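You operate a simulated robot arm through the tools that you are given. There is no shell and no other tool. Be economical: measure what you need, move in short steps, check, and stop when the job is done.

You run a simulated robot arm. Do the job below in one go: nothing can be reset, and whatever is moved stays where it is left.

## Task
Put things in order on the top of the wooden table. At the end: the black beaker stands where the yellow ladle stood; the blue press stands on top of the ice pack; the yellow ladle stands where the green soap bottle stood; the green soap bottle stands where the blue press stood; whatever was shut is shut again. Leave all else as you found it, and nothing knocked over.

It is judged by the outcome, as a careful person would: the job done as asked, and still so three seconds after it is handed in. It fails if anything else is knocked over, pushed out of place, dropped, spilled or broken.

## Robot
A 7-joint arm with a two-finger parallel gripper, fixed in place. Base frame: the origin is at the foot of the arm, x ahead of it, y to its left, z up; the work surface is at about z = 0. Readings come in mm, rad, newtons and seconds.
With the tool pointing down near the work surface it reaches from about 240 to 620 mm from the base axis. Its first joint turns from -1.152 to 1.152 rad. Payload 2.6 kg.
The TCP is the grasp point between the finger pads, 30 mm short of the fingertips. In the tool frame z runs along the fingers and y along their closing line. Largest opening 94 mm; finger width 28, thickness 10; the body of the gripper, 50 by 96 mm, starts 55 mm behind the TCP.
Orientation is that of the tool frame in the base frame, as a unit quaternion [w, x, y, z]. With the fingers straight down and closing along the base's y, the tool's x points along the base's -x, its y along +y and its z along -z.

## Interface
- The arm moves only by the tool drive_tool. Its argument "rows" is a list that holds one entry, the list of rows, each a list of 7 numbers: the shift along the tool's x, y, z in mm, then the turn, a rotation vector about the tool's x, y, z in rad, then the gripper command, from -1 (shut) to 1 (fully open), values between in proportion. In form: [[[tx, ty, tz, rx, ry, rz, jaw], ...]]. A call has 1 to 8 rows; each row shifts and turns the commanded pose from where the row before left it, along the tool's axes as they then stand. Rows are played at 5 a second. More than 50 mm and 0.15 rad between two rows, or a gripper value outside its range, and nothing of the call is played. A pose out of reach is approached as far as the arm can. The call stops where the force on the tool passes 40 N (or 10 N more than at its start, if that is more) or the arm is blocked; 0.2 s more then pass. The fingers move at their own pace (about 72 mm/s each) and stop on an object; they squeeze with about 43 N. The grip force told is the motor's: it shows also when the fingers shut on nothing. Time passes only in rows, and 0.2 s behind the last, so rows that do not move let the fingers close. The reply holds the time, the measured pose of the TCP, the force on the tool along the base axes, the opening and the grip force, in the units named above and with some noise.
- Cameras (640 x 400 px; columns grow to the right, rows downward): "scene" is fixed at [40.3, 444.6, 549]; the picture's right is [-0.69, -0.72, 0.00], its down [-0.50, 0.48, -0.73] and it looks along [0.52, -0.50, -0.69] (base axes); focal length 342 px, centre (320, 200). "wrist" rides on the gripper at [-37, 0, -58] in the tool frame; the picture's right is [0.00, -1.00, 0.00], its down [0.97, 0.00, -0.24] and it looks along [0.24, 0.00, 0.97] (tool axes); focal length 218 px, centre (320, 200).
- get_image(camera): a new picture of that camera. The clock stands still meanwhile.
- measure_at(camera, pixels): there is no depth. For up to 12 entries [column, row, z] of the newest picture of that camera ("zoom" is the newest enlarged one), the place [x, y] in the base frame at which the ray of that pixel passes the height z, good to about 2 mm. The clock stands still meanwhile.
- zoom(camera, box): a new picture of the part [left, top, right, bottom] of that camera's present view, enlarged. The clock stands still meanwhile.
- close_job(): hands the job in; it is judged then, once.

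Keep the steps short. Do not move on a guess: measure, check each grasp and each placing, and mend mistakes. In all there are 80 turns and 54 pictures (those below and enlarged ones count). Leave the gripper open and the arm clear of the work at the hand-in unless told otherwise, and finish with a single line.

The tools are called after "Emit:" by a JSON object that holds its "op" and its "data". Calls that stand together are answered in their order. drive_tool: Moves the arm, as the interface text tells. Its arguments: {"type":"object","properties":{"rows":{"type":"array","items":{"type":"array","items":{"type":"array","items":{"type":"number"}}}}},"required":["rows"]} The other tools are called the same way: get_image (camera) takes a picture; measure_at (camera, pixels) gives the place at which the rays of pixels pass given heights; zoom (camera, box) takes an enlarged picture of a part of a camera's view; close_job () hands the job in.

At the start:

```text
t: 0.0
tool_pos: [364.6, 20.4, 255.1]
tcp_rot: [-0.001, 0.0, 1.0, -0.001]
ft_force: [0.3, 0.6, -0.1]
grip_width: 94.1
grip_force: 0.0
```

scene: 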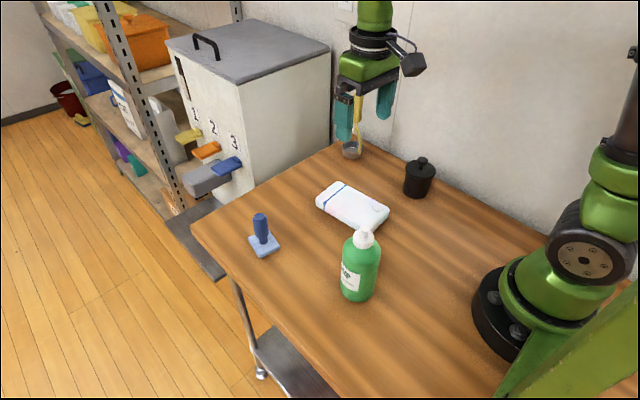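
wrist: 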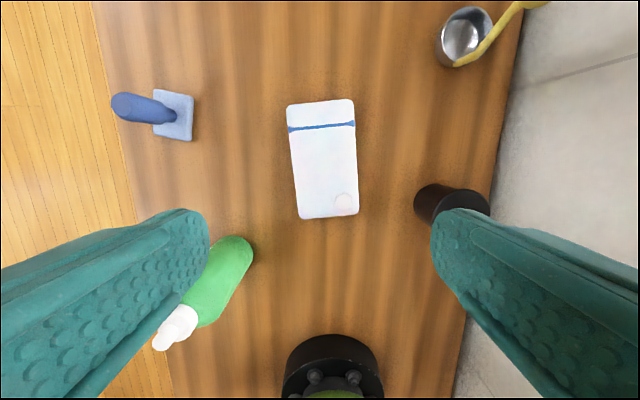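

I see the press (left), ice pack (middle), soap bottle (front), beaker (right) and ladle (back). I'll enlarge the scene view first to see shapes and measure the bases.

Emit:
{"op": "zoom", "data": {"camera": "scene", "box": [190, 60, 450, 320]}}

Emit:
{"op": "zoom", "data": {"camera": "wrist", "box": [90, 0, 570, 300]}}

Emit:
{"op": "measure_at", "data": {"camera": "wrist", "pixels": [[155, 89, 8], [194, 95, 8], [192, 141, 8], [153, 135, 8], [121, 105, 60], [287, 105, 20], [353, 98, 20], [359, 214, 20], [300, 219, 20], [463, 38, 0], [435, 205, 0], [235, 252, 0]]}}

Emit:
{"op": "measure_at", "data": {"camera": "scene", "pixels": [[265, 245, 8], [260, 217, 70], [357, 292, 0], [363, 240, 150], [417, 190, 0], [422, 162, 70], [352, 152, 0], [352, 143, 30], [358, 97, 120]]}}

```text
1.54 times, centred on (320, 190) of scene
```

zoom: 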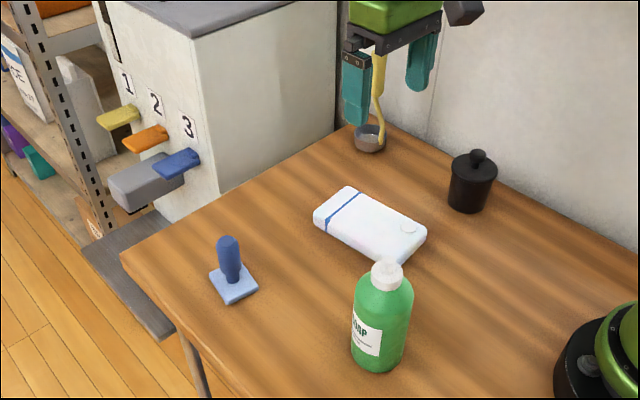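

```text
1.33 times, centred on (330, 150) of wrist
```

zoom: 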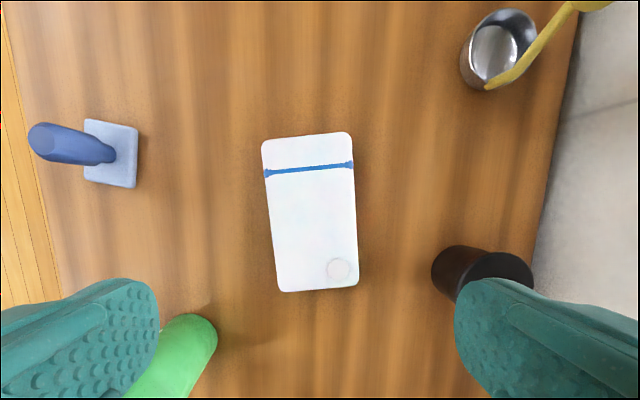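

```text
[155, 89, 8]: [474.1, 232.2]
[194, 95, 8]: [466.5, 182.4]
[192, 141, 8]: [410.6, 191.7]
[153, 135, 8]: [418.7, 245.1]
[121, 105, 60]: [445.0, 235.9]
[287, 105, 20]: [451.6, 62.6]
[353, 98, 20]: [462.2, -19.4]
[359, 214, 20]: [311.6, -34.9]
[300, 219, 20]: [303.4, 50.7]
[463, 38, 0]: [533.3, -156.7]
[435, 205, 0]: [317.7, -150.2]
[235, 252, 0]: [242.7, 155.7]
```

```text
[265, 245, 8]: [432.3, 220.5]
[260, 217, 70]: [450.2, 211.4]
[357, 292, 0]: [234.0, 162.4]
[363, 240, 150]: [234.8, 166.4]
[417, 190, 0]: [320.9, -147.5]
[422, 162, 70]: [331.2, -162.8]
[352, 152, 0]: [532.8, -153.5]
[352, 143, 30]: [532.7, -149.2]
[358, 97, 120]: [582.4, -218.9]
```

The bases measure: press near (442,213), bottle (240,160), beaker (320,-149), ladle (533,-155), and ice pack centre about (382,15). Next I move over the press at the present height for a closer look.

Emit:
{"op": "drive_tool", "data": {"rows": [[[-15.5, 38.5, 0, 0, 0, 0, 1], [-15.5, 38.5, 0, 0, 0, 0, 1], [-15.5, 38.5, 0, 0, 0, 0, 1], [-15.5, 38.5, 0, 0, 0, 0, 1], [-15.5, 38.5, 0, 0, 0, 0, 1], [0, 0, 0, 0, 0, 0, 1]]]}}

Emit:
{"op": "get_image", "data": {"camera": "wrist"}}

Emit:
{"op": "zoom", "data": {"camera": "scene", "box": [190, 60, 450, 320]}}

```text
t: 1.4
tool_pos: [440.2, 215.3, 254.3]
tcp_rot: [0.0, 0.0, 1.0, 0.0]
ft_force: [0.5, 0.4, 0.1]
grip_width: 93.9
grip_force: 0.0
```

```text
49 pictures are left
```

wrist: 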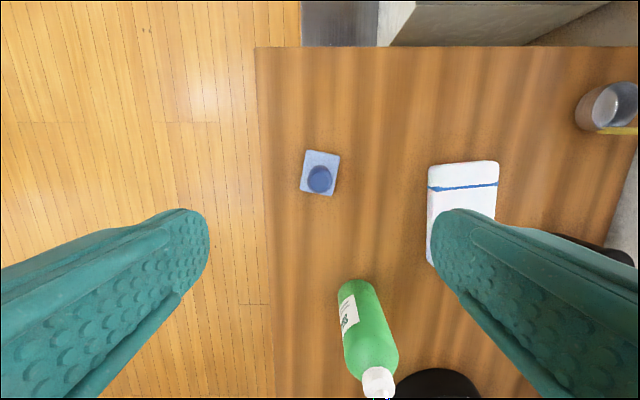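

```text
1.54 times, centred on (320, 190) of scene
```

zoom: 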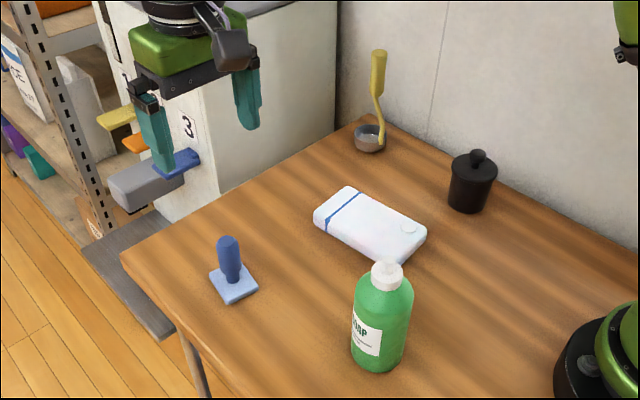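

Now measure the press: plate corners (306,150),(340,155),(334,195),(301,190) and handle top (319,179). I also take the ladle and ice pack points from the scene zoom.

Emit:
{"op": "measure_at", "data": {"camera": "wrist", "pixels": [[306, 150, 10], [340, 155, 10], [334, 195, 10], [301, 190, 10], [319, 179, 70], [319, 179, 85], [429, 165, 25], [498, 161, 25], [600, 105, 30]]}}

Emit:
{"op": "measure_at", "data": {"camera": "zoom", "pixels": [[234, 280, 10], [227, 240, 60], [227, 240, 75], [227, 240, 90], [378, 53, 120], [378, 53, 150], [378, 53, 180], [369, 133, 25], [387, 265, 130], [387, 265, 160], [478, 155, 75], [380, 365, 0]]}}

```text
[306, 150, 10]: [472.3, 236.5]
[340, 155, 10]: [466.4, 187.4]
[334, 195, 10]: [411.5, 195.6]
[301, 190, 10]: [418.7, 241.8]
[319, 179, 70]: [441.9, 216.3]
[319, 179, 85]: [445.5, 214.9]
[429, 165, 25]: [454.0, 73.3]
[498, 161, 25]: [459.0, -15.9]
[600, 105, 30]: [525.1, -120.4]
```

```text
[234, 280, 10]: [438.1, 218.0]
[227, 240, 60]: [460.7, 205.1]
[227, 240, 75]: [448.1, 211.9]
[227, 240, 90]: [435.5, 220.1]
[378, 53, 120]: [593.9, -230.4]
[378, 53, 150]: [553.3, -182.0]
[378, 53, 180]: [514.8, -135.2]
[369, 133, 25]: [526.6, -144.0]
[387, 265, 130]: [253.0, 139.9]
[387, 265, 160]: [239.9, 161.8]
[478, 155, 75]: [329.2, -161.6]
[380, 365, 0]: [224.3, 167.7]
```

The press centres at about (442,215) and is about 80 mm tall, with a slim handle. I go down with open jaws to z≈55, which keeps the tips above the plate, then look.

Emit:
{"op": "drive_tool", "data": {"rows": [[[-2, 0, 40, 0, 0, 0, 1], [0, 0, 40, 0, 0, 0, 1], [0, 0, 40, 0, 0, 0, 1], [0, 0, 40, 0, 0, 0, 1], [0, 0, 37, 0, 0, 0, 1], [0, 0, 0, 0, 0, 0, 1]]]}}

Emit:
{"op": "get_image", "data": {"camera": "wrist"}}

Emit:
{"op": "zoom", "data": {"camera": "scene", "box": [190, 150, 350, 310]}}

```text
t: 2.8
tool_pos: [444.9, 212.9, 56.5]
tcp_rot: [0.001, 0.0, 1.0, -0.001]
ft_force: [0.8, -0.5, -1.0]
grip_width: 94.1
grip_force: 0.0
```

```text
47 pictures are left
```

wrist: 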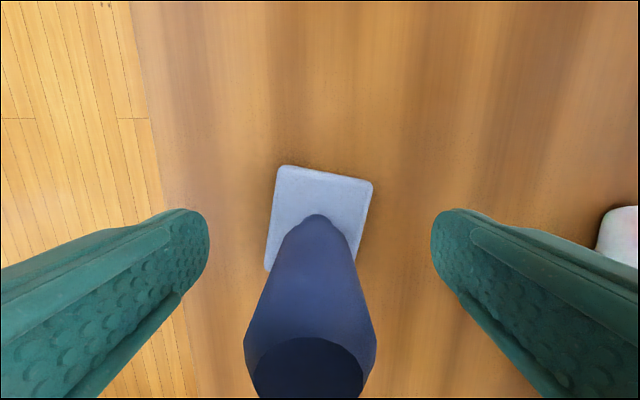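

```text
2.50 times, centred on (270, 230) of scene
```

zoom: 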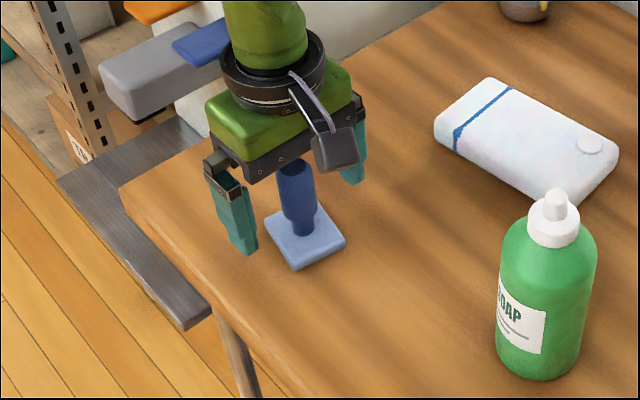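

The handle (about column 310) sits between the fingers. I check its top, at (308,370), and the plate corners before closing.

Emit:
{"op": "measure_at", "data": {"camera": "wrist", "pixels": [[308, 370, 80], [308, 370, 85], [244, 350, 75], [376, 350, 75], [281, 166, 10], [373, 182, 10], [265, 268, 10], [360, 260, 10], [319, 216, 15]]}}

```text
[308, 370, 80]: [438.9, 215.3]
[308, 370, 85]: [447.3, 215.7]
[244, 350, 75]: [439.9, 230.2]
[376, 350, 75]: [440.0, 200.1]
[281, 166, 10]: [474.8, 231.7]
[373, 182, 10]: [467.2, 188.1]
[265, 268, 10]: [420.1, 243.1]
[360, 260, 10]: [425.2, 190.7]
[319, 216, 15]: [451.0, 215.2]
```

The handle is centred at (441,215) and 30 mm wide. I shift a hair to centre, close and wait.

Emit:
{"op": "drive_tool", "data": {"rows": [[[1, 1, 0, 0, 0, 0, 1], [0, 0, 0, 0, 0, 0, -1], [0, 0, 0, 0, 0, 0, -1], [0, 0, 0, 0, 0, 0, -1], [0, 0, 0, 0, 0, 0, -1]]]}}

```text
t: 4.0
tool_pos: [443.7, 213.4, 57.1]
tcp_rot: [0.0, 0.0, 1.0, 0.0]
ft_force: [0.2, 0.7, 1.9]
grip_width: 27.5
grip_force: 43.7
```

The grip reads 27.5 mm wide at 43.7 N. I lift 90 mm and check the press hangs straight.

Emit:
{"op": "drive_tool", "data": {"rows": [[[0, 0, -20, 0, 0, 0, -1], [0, 0, -35, 0, 0, 0, -1], [0, 0, -35, 0, 0, 0, -1], [0, 0, 0, 0, 0, 0, -1]]]}}

Emit:
{"op": "get_image", "data": {"camera": "scene"}}

Emit:
{"op": "measure_at", "data": {"camera": "scene", "pixels": [[317, 203, 20], [339, 182, 20], [389, 209, 20], [367, 231, 20], [317, 209, 0], [367, 233, 0]]}}

```text
t: 5.0
tool_pos: [442.8, 214.1, 147.8]
tcp_rot: [0.0, 0.0, 1.0, 0.0]
ft_force: [0.5, -0.2, -0.3]
grip_width: 27.3
grip_force: 42.7
```

```text
45 pictures are left
```

scene: 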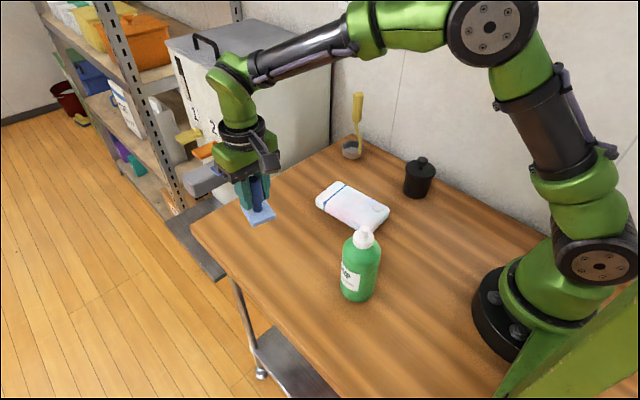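

```text
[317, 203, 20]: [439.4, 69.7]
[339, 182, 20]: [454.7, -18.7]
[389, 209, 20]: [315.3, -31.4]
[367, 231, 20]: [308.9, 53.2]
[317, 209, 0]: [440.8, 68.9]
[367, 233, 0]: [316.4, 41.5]
```

The press is held upright. I carry it 60 mm in −x and 198 mm in −y to above the pack's centre, about (381,16), and look.

Emit:
{"op": "drive_tool", "data": {"rows": [[[12.2, -39.7, 0, 0, 0, 0, -1], [12.2, -39.7, 0, 0, 0, 0, -1], [12.2, -39.7, 0, 0, 0, 0, -1], [12.2, -39.7, 0, 0, 0, 0, -1], [12.2, -39.7, 0, 0, 0, 0, -1], [0, 0, 0, 0, 0, 0, -1], [0, 0, 30, 0, 0, 0, -1], [0, 0, 0, 0, 0, 0, -1]]]}}

Emit:
{"op": "get_image", "data": {"camera": "wrist"}}

Emit:
{"op": "zoom", "data": {"camera": "scene", "box": [290, 130, 430, 250]}}

```text
t: 6.8
tool_pos: [382.9, 15.6, 113.4]
tcp_rot: [0.001, 0.0, 1.0, 0.0]
ft_force: [0.9, -0.7, -0.4]
grip_width: 27.4
grip_force: 42.6
```

```text
44 pictures are left
```

wrist: 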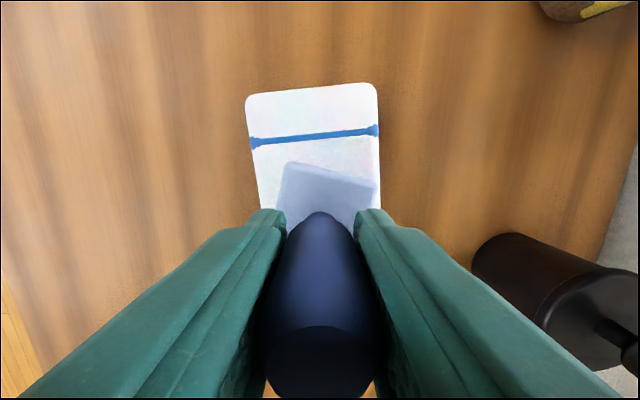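

```text
3.33 times, centred on (360, 190) of scene
```

zoom: 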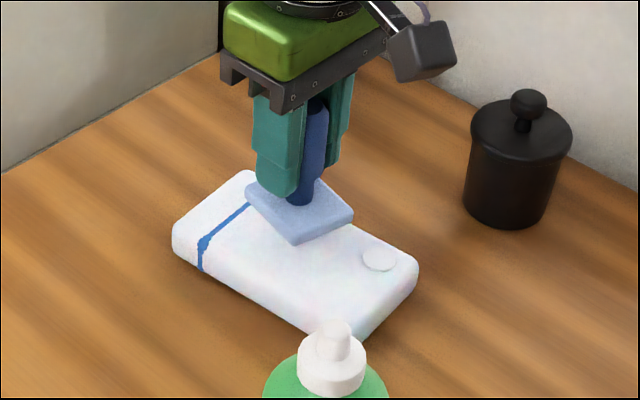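

The press hovers over the pack's middle with its bottom at about z 57. I lower it in small steps and watch the force.

Emit:
{"op": "drive_tool", "data": {"rows": [[[0, 0, 10, 0, 0, 0, -1], [0, 0, 8, 0, 0, 0, -1], [0, 0, 3, 0, 0, 0, -1], [0, 0, 3, 0, 0, 0, -1], [0, 0, 0, 0, 0, 0, -1]]]}}

Emit:
{"op": "zoom", "data": {"camera": "scene", "box": [290, 130, 430, 250]}}

```text
t: 8.0
tool_pos: [381.8, 15.4, 93.4]
tcp_rot: [0.0, 0.0, 1.0, 0.0]
ft_force: [0.3, -0.1, -1.2]
grip_width: 27.4
grip_force: 43.0
```

```text
3.33 times, centred on (360, 190) of scene
```

zoom: 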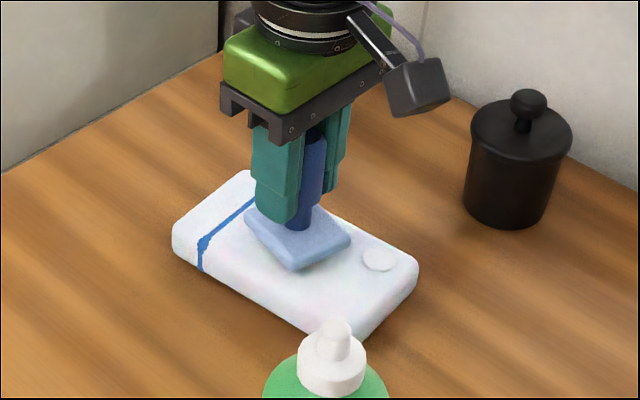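

Force is still nil at z≈93, so I continue down in 2 mm steps.

Emit:
{"op": "drive_tool", "data": {"rows": [[[0, 0, 2, 0, 0, 0, -1], [0, 0, 2, 0, 0, 0, -1], [0, 0, 2, 0, 0, 0, -1], [0, 0, 0, 0, 0, 0, -1]]]}}

```text
t: 9.0
tool_pos: [383.8, 15.1, 88.6]
tcp_rot: [0.0, 0.0, 1.0, 0.0]
ft_force: [0.0, 0.3, -0.8]
grip_width: 27.3
grip_force: 43.1
```

Emit:
{"op": "drive_tool", "data": {"rows": [[[0, 0, 1.5, 0, 0, 0, -1], [0, 0, 1.5, 0, 0, 0, -1], [0, 0, 1.5, 0, 0, 0, -1], [0, 0, 0, 0, 0, 0, -1]]]}}

Emit:
{"op": "zoom", "data": {"camera": "scene", "box": [310, 150, 400, 240]}}

```text
t: 9.7
tool_pos: [382.9, 15.5, 86.7]
tcp_rot: [0.002, 0.001, 1.0, 0.001]
ft_force: [-1.7, -0.9, 6.0]
grip_width: 27.3
grip_force: 42.6
stopped in row 3: the force on the tool passed its limit (the readings are from after the stop); the commanded pose is now the measured one
```

```text
4.44 times, centred on (355, 195) of scene
```

zoom: 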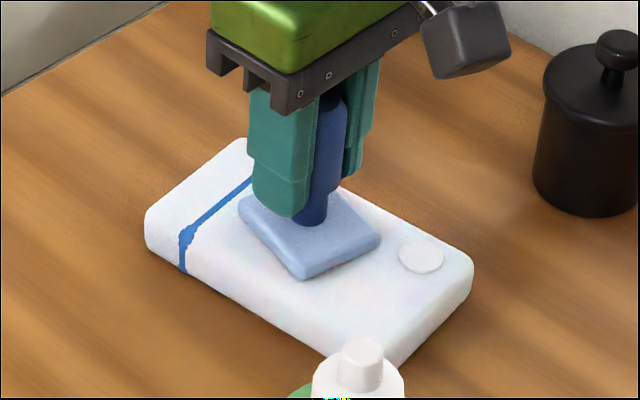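

Contact at z≈86.7, and the press rests on the pack. I open the jaws, wait, and rise straight up.

Emit:
{"op": "drive_tool", "data": {"rows": [[[0, 0, 0, 0, 0, 0, -0.1], [0, 0, 0, 0, 0, 0, 0.5], [0, 0, 0, 0, 0, 0, 0.6], [0, 0, -40, 0, 0, 0, 0.6], [0, 0, -45, 0, 0, 0, 1], [0, 0, -45, 0, 0, 0, 1], [0, 0, -40, 0, 0, 0, 1], [0, 0, 0, 0, 0, 0, 1]]]}}

Emit:
{"op": "get_image", "data": {"camera": "wrist"}}

Emit:
{"op": "zoom", "data": {"camera": "scene", "box": [280, 130, 440, 310]}}

```text
t: 11.5
tool_pos: [382.7, 16.0, 258.4]
tcp_rot: [0.0, 0.001, 1.0, 0.001]
ft_force: [0.5, 0.4, 0.8]
grip_width: 94.0
grip_force: 0.0
```

```text
40 pictures are left
```

wrist: 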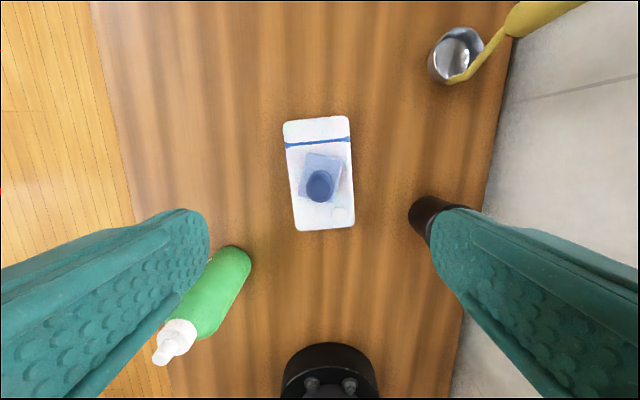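

```text
2.22 times, centred on (360, 220) of scene
```

zoom: 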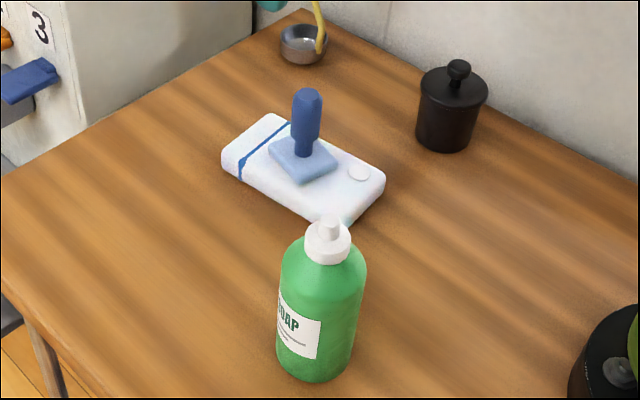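

The press stands on the pack's middle. Next I move above the soap bottle, about (240,161), at this height and look.

Emit:
{"op": "drive_tool", "data": {"rows": [[[28.4, 29, 0, 0, 0, 0, 1], [28.4, 29, 0, 0, 0, 0, 1], [28.4, 29, 0, 0, 0, 0, 1], [28.4, 29, 0, 0, 0, 0, 1], [28.4, 29, 0, 0, 0, 0, 1], [0, 0, 0, 0, 0, 0, 1]]]}}

Emit:
{"op": "get_image", "data": {"camera": "wrist"}}

Emit:
{"op": "zoom", "data": {"camera": "scene", "box": [280, 130, 440, 310]}}

```text
t: 12.9
tool_pos: [237.9, 161.7, 258.7]
tcp_rot: [0.001, 0.001, 1.0, 0.001]
ft_force: [-0.8, 0.5, 0.4]
grip_width: 94.0
grip_force: 0.1
```

```text
38 pictures are left
```

wrist: 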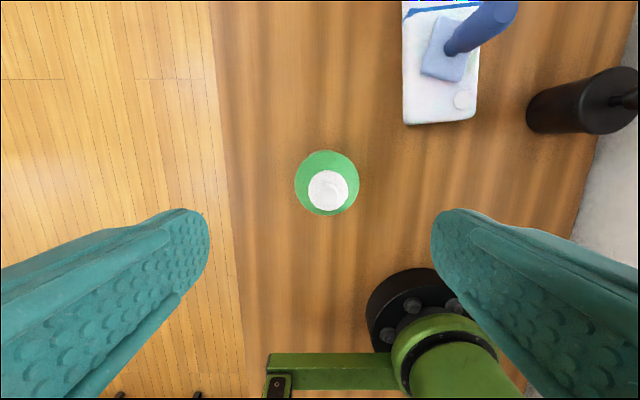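

```text
2.22 times, centred on (360, 220) of scene
```

zoom: 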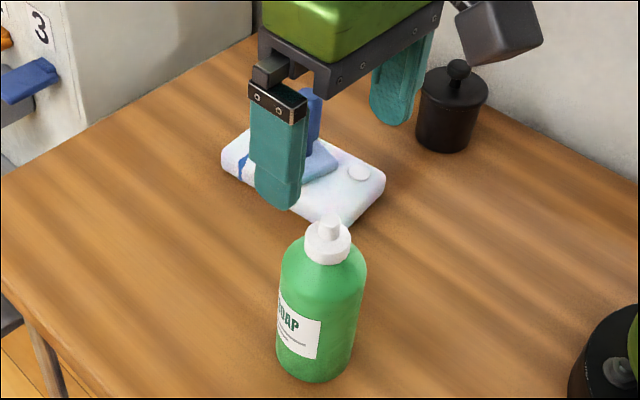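

The bottle is below: cap (328,190), shoulder columns 295–359. I measure both at plausible heights.

Emit:
{"op": "measure_at", "data": {"camera": "wrist", "pixels": [[328, 190, 140], [328, 190, 120], [295, 184, 80], [359, 184, 80], [295, 184, 100], [359, 184, 100], [325, 151, 50], [325, 151, 0], [325, 215, 90]]}}

Emit:
{"op": "measure_at", "data": {"camera": "zoom", "pixels": [[329, 218, 160], [329, 218, 150], [329, 218, 140], [329, 218, 130], [328, 245, 130], [328, 245, 120], [316, 360, 0], [279, 280, 90], [367, 280, 90]]}}

```text
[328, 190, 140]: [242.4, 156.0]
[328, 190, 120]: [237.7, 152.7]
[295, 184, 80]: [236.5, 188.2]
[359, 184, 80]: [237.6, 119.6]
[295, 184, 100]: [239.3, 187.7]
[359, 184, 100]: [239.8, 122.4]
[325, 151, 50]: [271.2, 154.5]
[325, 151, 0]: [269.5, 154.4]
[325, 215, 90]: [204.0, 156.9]
```

```text
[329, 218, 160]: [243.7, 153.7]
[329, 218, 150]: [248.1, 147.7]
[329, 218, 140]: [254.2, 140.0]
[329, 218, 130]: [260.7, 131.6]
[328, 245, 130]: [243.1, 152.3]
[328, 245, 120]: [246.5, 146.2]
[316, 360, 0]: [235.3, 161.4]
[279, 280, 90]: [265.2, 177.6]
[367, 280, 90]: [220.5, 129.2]
```

The axis is at about (240,155), diameter about 66, top about z 160, straight side up to about 95. I shift −6 in y and +2 in x, and lower to z≈125 before checking.

Emit:
{"op": "drive_tool", "data": {"rows": [[[-2, -6.2, 0, 0, 0, 0, 1], [0, 0, 35, 0, 0, 0, 1], [0, 0, 35, 0, 0, 0, 1], [0, 0, 0, 0, 0, 0, 1]]]}}

Emit:
{"op": "get_image", "data": {"camera": "wrist"}}

Emit:
{"op": "zoom", "data": {"camera": "scene", "box": [290, 160, 430, 310]}}

```text
t: 13.9
tool_pos: [242.2, 155.0, 186.2]
tcp_rot: [0.0, 0.001, 1.0, 0.002]
ft_force: [0.7, 0.3, -0.9]
grip_width: 94.0
grip_force: 0.0
```

```text
36 pictures are left
```

wrist: 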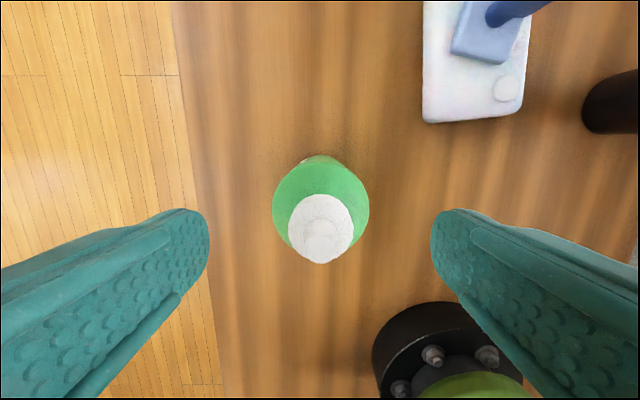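

```text
2.67 times, centred on (360, 235) of scene
```

zoom: 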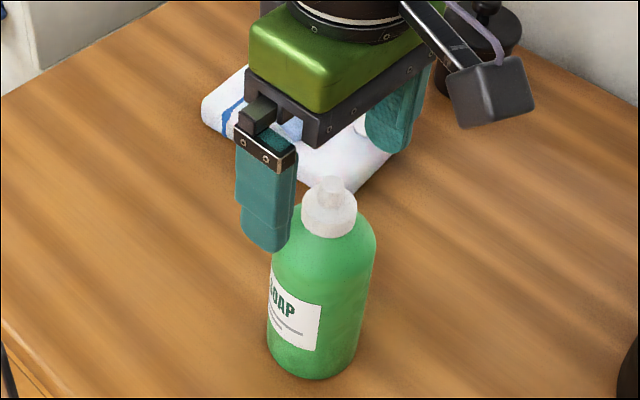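

It is centred at column 320. I check x with the cap's middle (321,228).

Emit:
{"op": "measure_at", "data": {"camera": "wrist", "pixels": [[322, 225, 155], [322, 225, 145], [322, 235, 160], [272, 205, 95], [369, 205, 95], [289, 235, 135], [353, 235, 135]]}}

```text
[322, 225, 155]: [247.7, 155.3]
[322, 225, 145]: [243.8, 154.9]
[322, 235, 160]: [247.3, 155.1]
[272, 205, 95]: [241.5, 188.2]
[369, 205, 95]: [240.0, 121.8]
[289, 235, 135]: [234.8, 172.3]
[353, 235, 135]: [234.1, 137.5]
```

The axis is at (241,155), directly beneath. I lower to z≈111 in shrinking steps with open jaws.

Emit:
{"op": "drive_tool", "data": {"rows": [[[0, 0, 30, 0, 0, 0, 1], [0, 0, 25, 0, 0, 0, 1], [0, 0, 10, 0, 0, 0, 1], [0, 0, 5, 0, 0, 0, 1], [0, 0, 5, 0, 0, 0, 1], [0, 0, 0, 0, 0, 0, 1]]]}}

Emit:
{"op": "zoom", "data": {"camera": "scene", "box": [290, 160, 430, 310]}}

```text
t: 15.3
tool_pos: [244.2, 154.1, 110.7]
tcp_rot: [0.001, 0.001, 1.0, 0.001]
ft_force: [0.5, -0.3, -0.4]
grip_width: 94.2
grip_force: 0.1
```

```text
2.67 times, centred on (360, 235) of scene
```

zoom: 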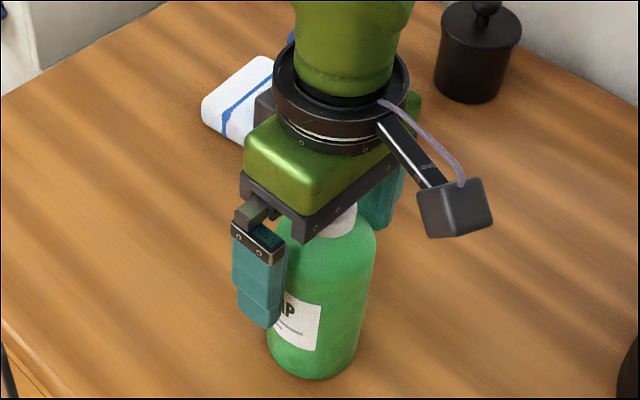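

The fingers stand beside the body with no contact. I close the jaws and wait.

Emit:
{"op": "drive_tool", "data": {"rows": [[[0, 0, 0, 0, 0, 0, 0.5], [0, 0, 0, 0, 0, 0, -1], [0, 0, 0, 0, 0, 0, -1], [0, 0, 0, 0, 0, 0, -1], [0, 0, 0, 0, 0, 0, -1]]]}}

Emit:
{"op": "zoom", "data": {"camera": "scene", "box": [290, 160, 430, 310]}}

```text
t: 16.5
tool_pos: [244.0, 155.3, 112.3]
tcp_rot: [0.001, 0.001, 1.0, 0.0]
ft_force: [-0.3, 0.2, 0.1]
grip_width: 62.9
grip_force: 42.8
```

```text
2.67 times, centred on (360, 235) of scene
```

zoom: 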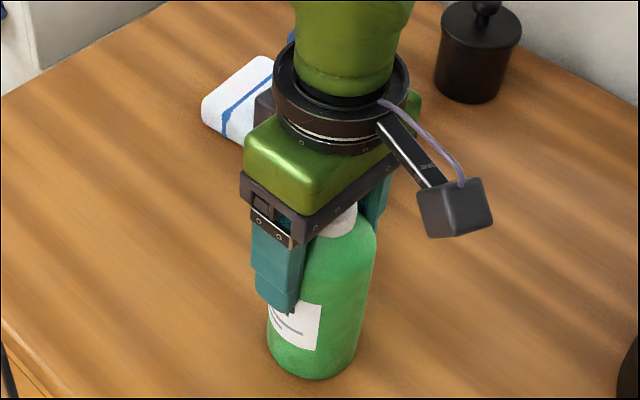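

Grip width is 62.9 mm, firm. I lift 40 mm and check.

Emit:
{"op": "drive_tool", "data": {"rows": [[[0, 0, -10, 0, 0, 0, -1], [0, 0, -15, 0, 0, 0, -1], [0, 0, -15, 0, 0, 0, -1], [0, 0, 0, 0, 0, 0, -1]]]}}

Emit:
{"op": "get_image", "data": {"camera": "scene"}}

```text
t: 17.5
tool_pos: [243.9, 153.7, 151.3]
tcp_rot: [0.002, 0.001, 1.0, 0.0]
ft_force: [-0.7, -0.5, -3.2]
grip_width: 62.8
grip_force: 42.9
```

```text
32 pictures are left
```

scene: 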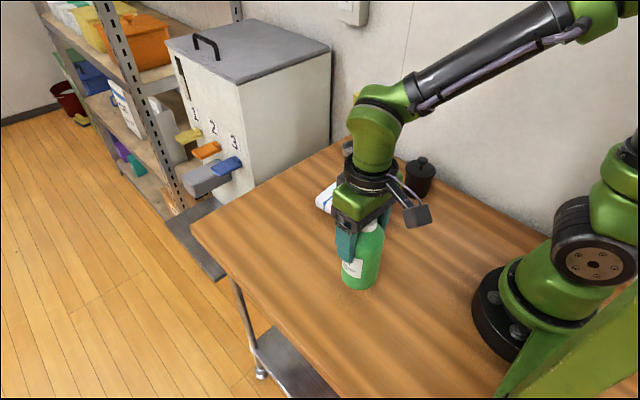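

The bottle is lifted and straight. I carry it +200 mm in x and +60 mm in y to the old press spot, then check.

Emit:
{"op": "drive_tool", "data": {"rows": [[[-20, 6, 0, 0, 0, 0, -1], [-35, 10.5, 0, 0, 0, 0, -1], [-40, 12, 0, 0, 0, 0, -1], [-40, 12, 0, 0, 0, 0, -1], [-40, 12, 0, 0, 0, 0, -1], [-24, 7.5, 0, 0, 0, 0, -1], [0, 0, 0, 0, 0, 0, -1], [0, 0, 20, 0, 0, 0, -1]]]}}

Emit:
{"op": "get_image", "data": {"camera": "scene"}}

```text
t: 19.3
tool_pos: [442.5, 214.8, 132.9]
tcp_rot: [0.001, 0.001, 1.0, 0.001]
ft_force: [0.1, 0.9, -3.3]
grip_width: 62.8
grip_force: 43.1
```

```text
31 pictures are left
```

scene: 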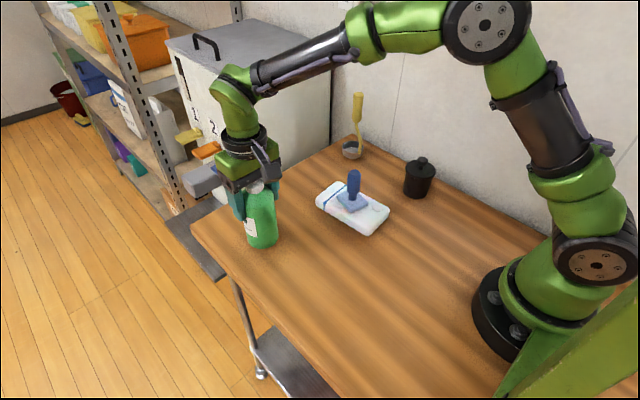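

It is over the spot, with the bottom about 20 mm up. I lower gently until it touches.

Emit:
{"op": "drive_tool", "data": {"rows": [[[0, 0, 8, 0, 0, 0, -1], [0, 0, 6, 0, 0, 0, -1], [0, 0, 3, 0, 0, 0, -1], [0, 0, 1.5, 0, 0, 0, -1], [0, 0, 1.5, 0, 0, 0, -1], [0, 0, 1, 0, 0, 0, -1], [0, 0, 0, 0, 0, 0, -1]]]}}

```text
t: 20.9
tool_pos: [443.0, 214.0, 111.8]
tcp_rot: [0.002, 0.001, 1.0, -0.001]
ft_force: [-1.0, -1.2, 4.1]
grip_width: 62.7
grip_force: 42.5
```

The force flipped from −3.3 to +4.1 N, so the bottle rests on the table. I open, wait, and rise clear.

Emit:
{"op": "drive_tool", "data": {"rows": [[[0, 0, 0, 0, 0, 0, 0.6], [0, 0, 0, 0, 0, 0, 1], [0, 0, 0, 0, 0, 0, 1], [0, 0, -30, 0, 0, 0, 1], [0, 0, -40, 0, 0, 0, 1], [0, 0, -40, 0, 0, 0, 1], [0, 0, -40, 0, 0, 0, 1], [0, 0, 0, 0, 0, 0, 1]]]}}

Emit:
{"op": "get_image", "data": {"camera": "wrist"}}

Emit:
{"op": "zoom", "data": {"camera": "scene", "box": [200, 60, 460, 300]}}

```text
t: 22.7
tool_pos: [442.3, 214.6, 261.5]
tcp_rot: [0.001, 0.001, 1.0, 0.0]
ft_force: [0.3, 0.8, 0.5]
grip_width: 94.3
grip_force: 0.0
```

```text
30 pictures are left
```

wrist: 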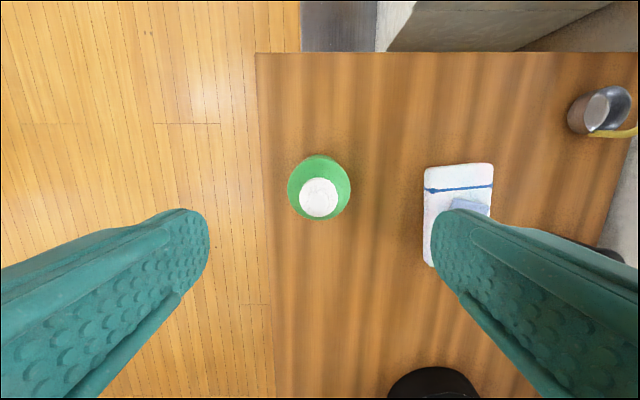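

```text
1.67 times, centred on (330, 180) of scene
```

zoom: 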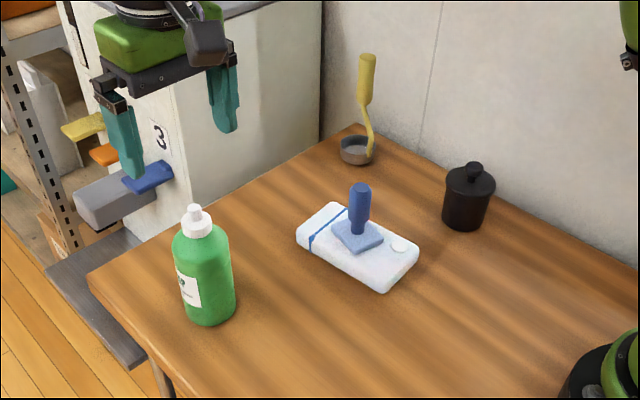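

The bottle stands at the press spot. Next I fly high toward the ladle, stopping at about (480,-105), and look at the handle and wall spacing.

Emit:
{"op": "drive_tool", "data": {"rows": [[[-5, -46, 0, 0, 0, 0, 1], [-5, -46, 0, 0, 0, 0, 1], [-5, -46, 0, 0, 0, 0, 1], [-5, -46, 0, 0, 0, 0, 1], [-5, -46, 0, 0, 0, 0, 1], [-5, -46, 0, 0, 0, 0, 1], [-5, -44, 0, 0, 0, 0, 1], [0, 0, 0, 0, 0, 0, 1]]]}}

Emit:
{"op": "get_image", "data": {"camera": "wrist"}}

Emit:
{"op": "zoom", "data": {"camera": "scene", "box": [310, 80, 400, 170]}}

```text
t: 24.5
tool_pos: [476.5, -103.4, 260.9]
tcp_rot: [0.001, 0.001, 1.0, 0.001]
ft_force: [0.0, 0.6, -1.2]
grip_width: 94.0
grip_force: 0.0
```

```text
28 pictures are left
```

wrist: 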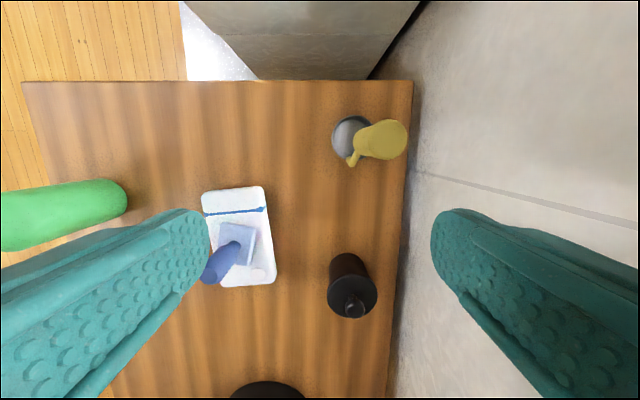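

```text
4.44 times, centred on (355, 125) of scene
```

zoom: 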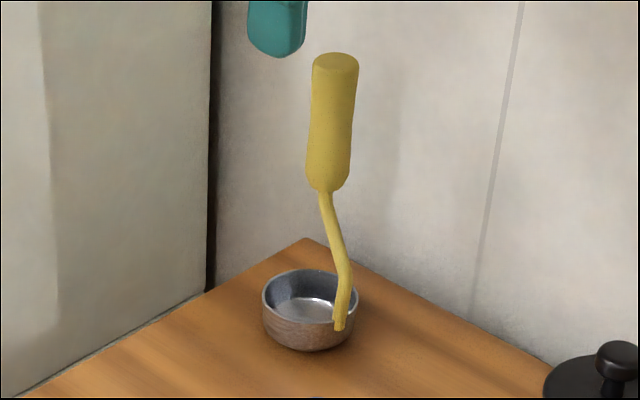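

The ladle's thick yellow grip rises above the cup. I measure the cup, the grip top (395,138), the table edge and the cabinet.

Emit:
{"op": "measure_at", "data": {"camera": "wrist", "pixels": [[332, 138, 25], [345, 158, 0], [350, 117, 30], [396, 139, 150], [396, 139, 165], [396, 121, 160], [396, 158, 160], [412, 82, 0], [402, 250, 0], [412, 160, 60], [352, 160, 35], [360, 155, 80]]}}

Emit:
{"op": "measure_at", "data": {"camera": "zoom", "pixels": [[336, 62, 150], [336, 62, 160], [336, 62, 170], [325, 185, 80], [325, 185, 90], [325, 185, 100], [308, 330, 0], [308, 298, 25], [340, 326, 25], [345, 275, 50]]}}

```text
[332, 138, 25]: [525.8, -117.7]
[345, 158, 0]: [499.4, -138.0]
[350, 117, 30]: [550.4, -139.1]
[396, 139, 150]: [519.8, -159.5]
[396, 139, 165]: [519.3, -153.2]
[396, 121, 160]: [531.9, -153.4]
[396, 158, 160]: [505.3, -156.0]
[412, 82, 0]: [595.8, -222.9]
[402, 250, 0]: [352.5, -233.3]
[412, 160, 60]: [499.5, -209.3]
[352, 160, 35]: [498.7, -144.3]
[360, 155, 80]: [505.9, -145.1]
```

```text
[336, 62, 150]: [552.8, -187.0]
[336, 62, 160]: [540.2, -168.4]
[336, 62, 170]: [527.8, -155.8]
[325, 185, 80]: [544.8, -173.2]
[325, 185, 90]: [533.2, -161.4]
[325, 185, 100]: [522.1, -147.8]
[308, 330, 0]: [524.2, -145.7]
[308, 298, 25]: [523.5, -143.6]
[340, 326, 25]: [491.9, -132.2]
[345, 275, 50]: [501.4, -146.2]
```

The grip is at about (522,-153), z 95–170. The cup centre is at about (524,-147), 57 mm wide. With jaws closing along y there is room to the wall at y≈−225. I move over it, go down a little, and look.

Emit:
{"op": "drive_tool", "data": {"rows": [[[-23, -24, 0, 0, 0, 0, 1], [-22, -25, 0, 0, 0, 0, 1], [0, 0, 30, 0, 0, 0, 1], [0, 0, 20, 0, 0, 0, 1], [0, 0, 0, 0, 0, 0, 1]]]}}

Emit:
{"op": "get_image", "data": {"camera": "wrist"}}

Emit:
{"op": "zoom", "data": {"camera": "scene", "box": [290, 50, 430, 190]}}

```text
t: 25.7
tool_pos: [519.6, -153.3, 210.8]
tcp_rot: [0.0, 0.001, 1.0, 0.001]
ft_force: [-0.8, 0.2, 0.6]
grip_width: 94.1
grip_force: 0.0
```

```text
26 pictures are left
```

wrist: 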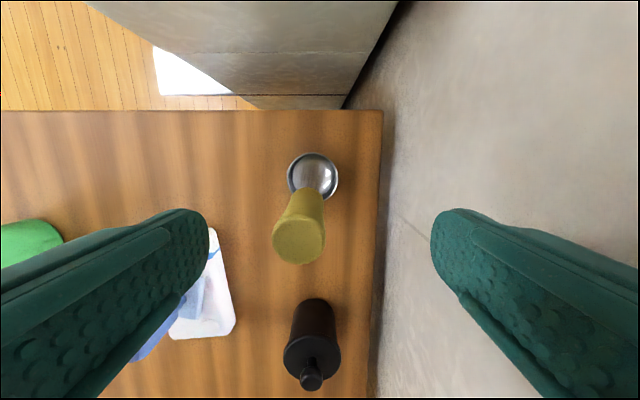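

```text
2.86 times, centred on (360, 120) of scene
```

zoom: 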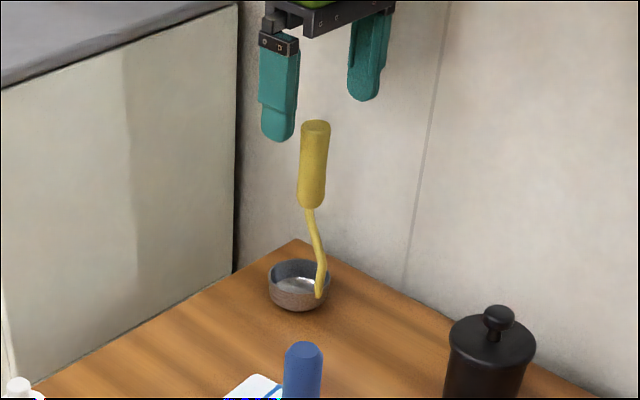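

Measure the cup rim, edges (288,177)/(339,177)/(313,152)/(313,202), and the grip top (298,243).

Emit:
{"op": "measure_at", "data": {"camera": "wrist", "pixels": [[288, 177, 28], [339, 177, 28], [313, 152, 28], [314, 190, 0], [298, 243, 165], [298, 243, 170], [272, 235, 165], [326, 235, 165], [308, 195, 100], [380, 112, 0], [382, 250, 0]]}}

Emit:
{"op": "measure_at", "data": {"camera": "zoom", "pixels": [[299, 272, 28], [296, 302, 0], [316, 126, 165], [316, 126, 170], [311, 205, 95], [316, 126, 160]]}}

```text
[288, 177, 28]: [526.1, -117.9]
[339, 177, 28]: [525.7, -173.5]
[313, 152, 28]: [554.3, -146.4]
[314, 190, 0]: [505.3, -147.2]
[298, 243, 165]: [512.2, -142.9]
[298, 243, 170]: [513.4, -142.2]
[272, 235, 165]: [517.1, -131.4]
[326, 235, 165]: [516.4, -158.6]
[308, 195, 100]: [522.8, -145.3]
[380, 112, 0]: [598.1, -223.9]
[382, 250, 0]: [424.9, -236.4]
```

```text
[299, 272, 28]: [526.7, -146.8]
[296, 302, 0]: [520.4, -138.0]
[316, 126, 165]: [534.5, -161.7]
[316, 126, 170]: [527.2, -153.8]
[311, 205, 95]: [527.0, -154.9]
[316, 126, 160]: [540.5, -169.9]
```

The cup centre is (526,-146). The grip axis is about (518,-145) and its top about z 176. I shift +8 in y, go down to z≈130, and look.

Emit:
{"op": "drive_tool", "data": {"rows": [[[0, 8, 0, 0, 0, 0, 1], [0, 0, 30, 0, 0, 0, 1], [0, 0, 30, 0, 0, 0, 1], [0, 0, 19, 0, 0, 0, 1], [0, 0, 0, 0, 0, 0, 1]]]}}

Emit:
{"op": "get_image", "data": {"camera": "wrist"}}

Emit:
{"op": "zoom", "data": {"camera": "scene", "box": [300, 60, 410, 170]}}

```text
t: 26.9
tool_pos: [522.1, -145.5, 130.3]
tcp_rot: [0.002, 0.001, 1.0, 0.001]
ft_force: [-0.2, -1.0, 0.3]
grip_width: 94.2
grip_force: 0.1
```

```text
24 pictures are left
```

wrist: 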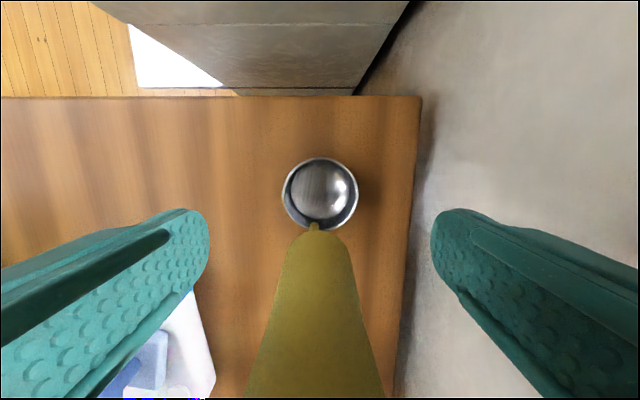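

```text
3.64 times, centred on (355, 115) of scene
```

zoom: 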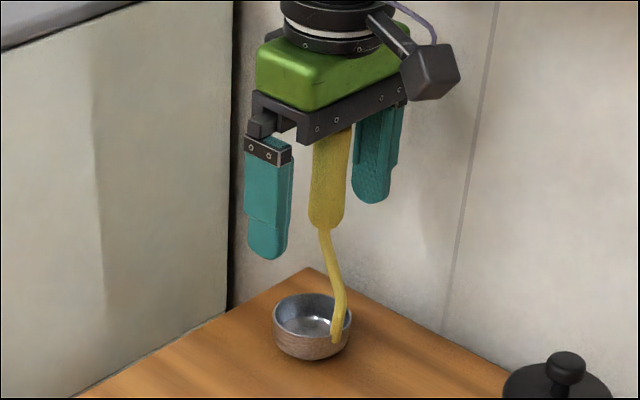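

The handle lies centred between the pads (column about 315). I close and wait.

Emit:
{"op": "drive_tool", "data": {"rows": [[[0, 0, 0, 0, 0, 0, 0.3], [0, 0, 0, 0, 0, 0, -0.3], [0, 0, 0, 0, 0, 0, -1], [0, 0, 0, 0, 0, 0, -1], [0, 0, 0, 0, 0, 0, -1]]]}}

Emit:
{"op": "zoom", "data": {"camera": "scene", "box": [300, 60, 410, 170]}}

```text
t: 28.1
tool_pos: [521.9, -146.1, 130.8]
tcp_rot: [0.0, 0.001, 1.0, 0.001]
ft_force: [-0.6, 0.1, -0.3]
grip_width: 23.6
grip_force: 43.1
```

```text
3.64 times, centred on (355, 115) of scene
```

zoom: 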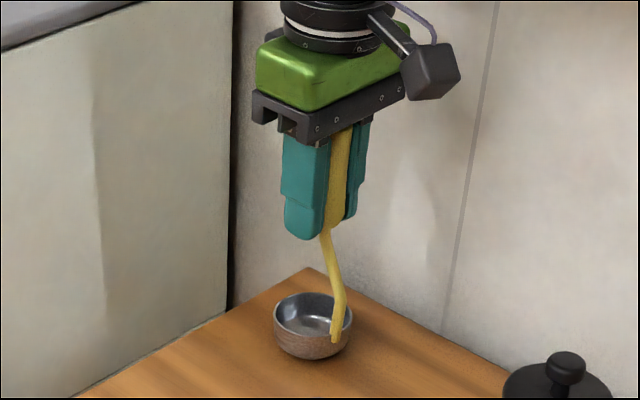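

Grip is 23.6 mm, firm, cup undisturbed. I lift about 140 mm straight up so the cup will clear the press, then check.

Emit:
{"op": "drive_tool", "data": {"rows": [[[0, 0, -10, 0, 0, 0, -1], [0, 0, -30, 0, 0, 0, -1], [0, 0, -35, 0, 0, 0, -1], [0, 0, -35, 0, 0, 0, -1], [0, 0, -30, 0, 0, 0, -1], [0, 0, 0, 0, 0, 0, -1]]]}}

Emit:
{"op": "get_image", "data": {"camera": "scene"}}

```text
t: 29.5
tool_pos: [522.3, -145.0, 271.0]
tcp_rot: [0.001, 0.001, 1.0, 0.0]
ft_force: [0.3, 0.7, -2.1]
grip_width: 23.4
grip_force: 43.1
```

```text
21 pictures are left
```

scene: 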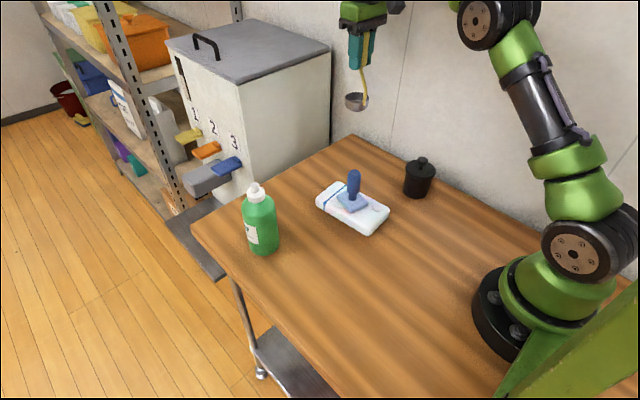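

The ladle hangs straight with the cup bottom at about z 140. I carry it toward (237,155) in two legs; first leg now.

Emit:
{"op": "drive_tool", "data": {"rows": [[[20, 21, 0, 0, 0, 0, -1], [28, 29.5, 0, 0, 0, 0, -1], [30, 31.5, 0, 0, 0, 0, -1], [30, 31.5, 0, 0, 0, 0, -1], [30, 31.5, 0, 0, 0, 0, -1], [28, 29.5, 0, 0, 0, 0, -1], [0, 0, 0, 0, 0, 0, -1]]]}}

Emit:
{"op": "drive_tool", "data": {"rows": [[[25, 26, 0, 0, 0, 0, -1], [30, 32, 0, 0, 0, 0, -1], [30, 32, 0, 0, 0, 0, -1], [22, 24, 0, 0, 0, 0, -1], [12.5, 12, 0, 0, 0, 0, -1], [0, 0, 0, 0, 0, 0, -1]]]}}

```text
t: 31.1
tool_pos: [355.5, 27.7, 270.8]
tcp_rot: [0.001, 0.001, 1.0, 0.0]
ft_force: [0.4, 1.0, -0.9]
grip_width: 23.2
grip_force: 42.3
```

```text
t: 32.5
tool_pos: [234.8, 153.2, 271.7]
tcp_rot: [0.0, 0.001, 1.0, 0.0]
ft_force: [0.7, -0.9, -1.4]
grip_width: 23.0
grip_force: 43.3
```

I'm over the old bottle spot. The width crept from 23.6 to 23.0 mm, so the ladle may be settling slightly. I lower to z≈160 and look.

Emit:
{"op": "drive_tool", "data": {"rows": [[[-1.5, 1, 35, 0, 0, 0, -1], [0, 0, 40, 0, 0, 0, -1], [0, 0, 30, 0, 0, 0, -1], [0, 0, 0, 0, 0, 0, -1]]]}}

Emit:
{"op": "zoom", "data": {"camera": "scene", "box": [280, 150, 440, 310]}}

Emit:
{"op": "get_image", "data": {"camera": "wrist"}}

```text
t: 33.5
tool_pos: [235.3, 154.8, 167.0]
tcp_rot: [0.002, 0.001, 1.0, 0.001]
ft_force: [-0.8, 0.1, -2.0]
grip_width: 23.1
grip_force: 43.8
```

```text
2.50 times, centred on (360, 230) of scene
```

zoom: 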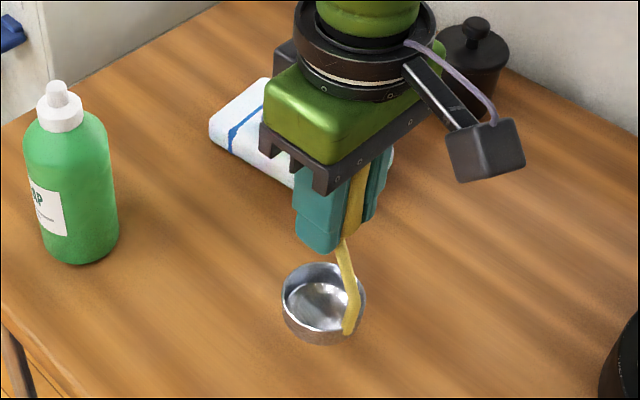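

```text
19 pictures are left
```

wrist: 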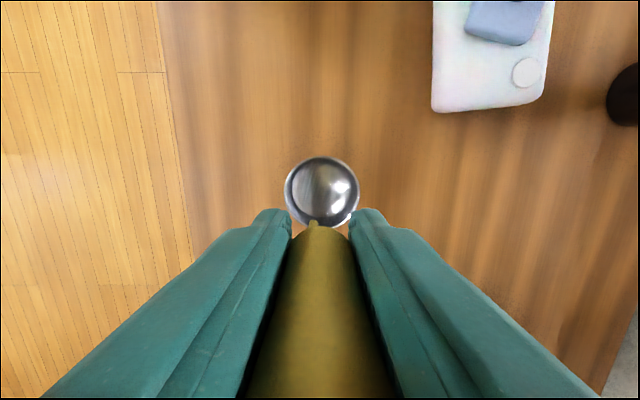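

The cup sits in the grip as before. I measure the cup rim centre (321,192) at the present rim height of about 64.

Emit:
{"op": "measure_at", "data": {"camera": "wrist", "pixels": [[285, 192, 64], [359, 192, 64], [321, 157, 64], [321, 192, 64], [321, 192, 40]]}}

Emit:
{"op": "measure_at", "data": {"camera": "zoom", "pixels": [[323, 298, 64], [325, 335, 36]]}}

```text
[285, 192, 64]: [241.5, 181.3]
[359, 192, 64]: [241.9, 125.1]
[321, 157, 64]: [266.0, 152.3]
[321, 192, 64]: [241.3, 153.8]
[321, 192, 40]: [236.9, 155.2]
```

```text
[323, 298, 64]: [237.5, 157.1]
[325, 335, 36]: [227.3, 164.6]
```

The cup centre is at about (240,154), on target. I lower to about z 133, then creep.

Emit:
{"op": "drive_tool", "data": {"rows": [[[-0.5, 1, 18, 0, 0, 0, -1], [0, 0, 10, 0, 0, 0, -1], [0, 0, 4, 0, 0, 0, -1], [0, 0, 2, 0, 0, 0, -1], [0, 0, 1.5, 0, 0, 0, -1], [0, 0, 1, 0, 0, 0, -1], [0, 0, 0, 0, 0, 0, -1]]]}}

```text
t: 35.3
tool_pos: [239.1, 156.9, 129.8]
tcp_rot: [0.002, 0.002, 1.0, 0.001]
ft_force: [-0.7, -1.5, 6.1]
grip_width: 22.7
grip_force: 43.1
stopped in row 7: the force on the tool passed its limit (the readings are from after the stop); the commanded pose is now the measured one
```

It touched the table at z≈130. I take one look before releasing.

Emit:
{"op": "zoom", "data": {"camera": "scene", "box": [300, 190, 420, 310]}}

```text
3.33 times, centred on (360, 250) of scene
```

zoom: 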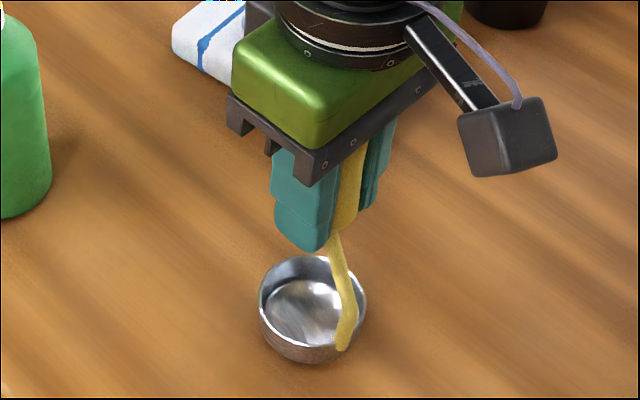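

The cup is flat on the table. I open gradually and rise straight up.

Emit:
{"op": "drive_tool", "data": {"rows": [[[0, 0, 0, 0, 0, 0, -0.4], [0, 0, 0, 0, 0, 0, 0.2], [0, 0, 0, 0, 0, 0, 0.7], [0, 0, 0, 0, 0, 0, 0.7], [0, 0, -40, 0, 0, 0, 0.7], [0, 0, -45, 0, 0, 0, 0.7], [0, 0, -45, 0, 0, 0, 1], [0, 0, 0, 0, 0, 0, 1]]]}}

Emit:
{"op": "zoom", "data": {"camera": "scene", "box": [220, 130, 460, 310]}}

Emit:
{"op": "get_image", "data": {"camera": "wrist"}}

```text
t: 37.1
tool_pos: [238.7, 155.9, 261.9]
tcp_rot: [0.001, 0.001, 1.0, 0.001]
ft_force: [-0.4, 0.2, -0.1]
grip_width: 94.2
grip_force: 0.1
```

```text
2.22 times, centred on (340, 220) of scene
```

zoom: 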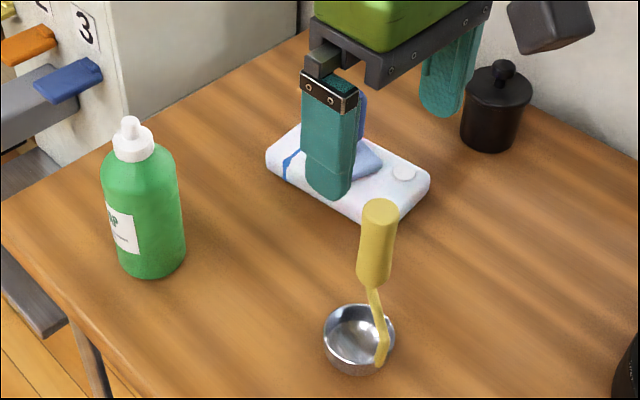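

```text
16 pictures are left
```

wrist: 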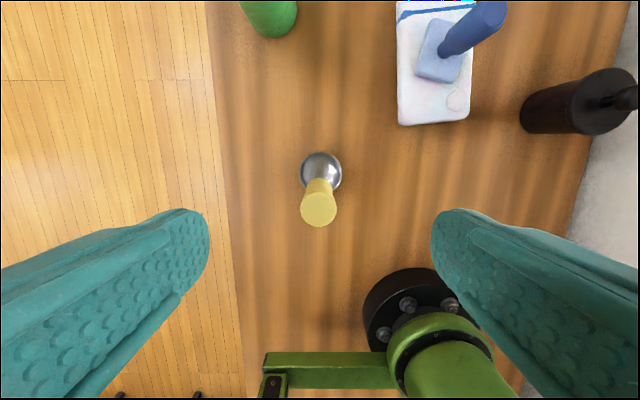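

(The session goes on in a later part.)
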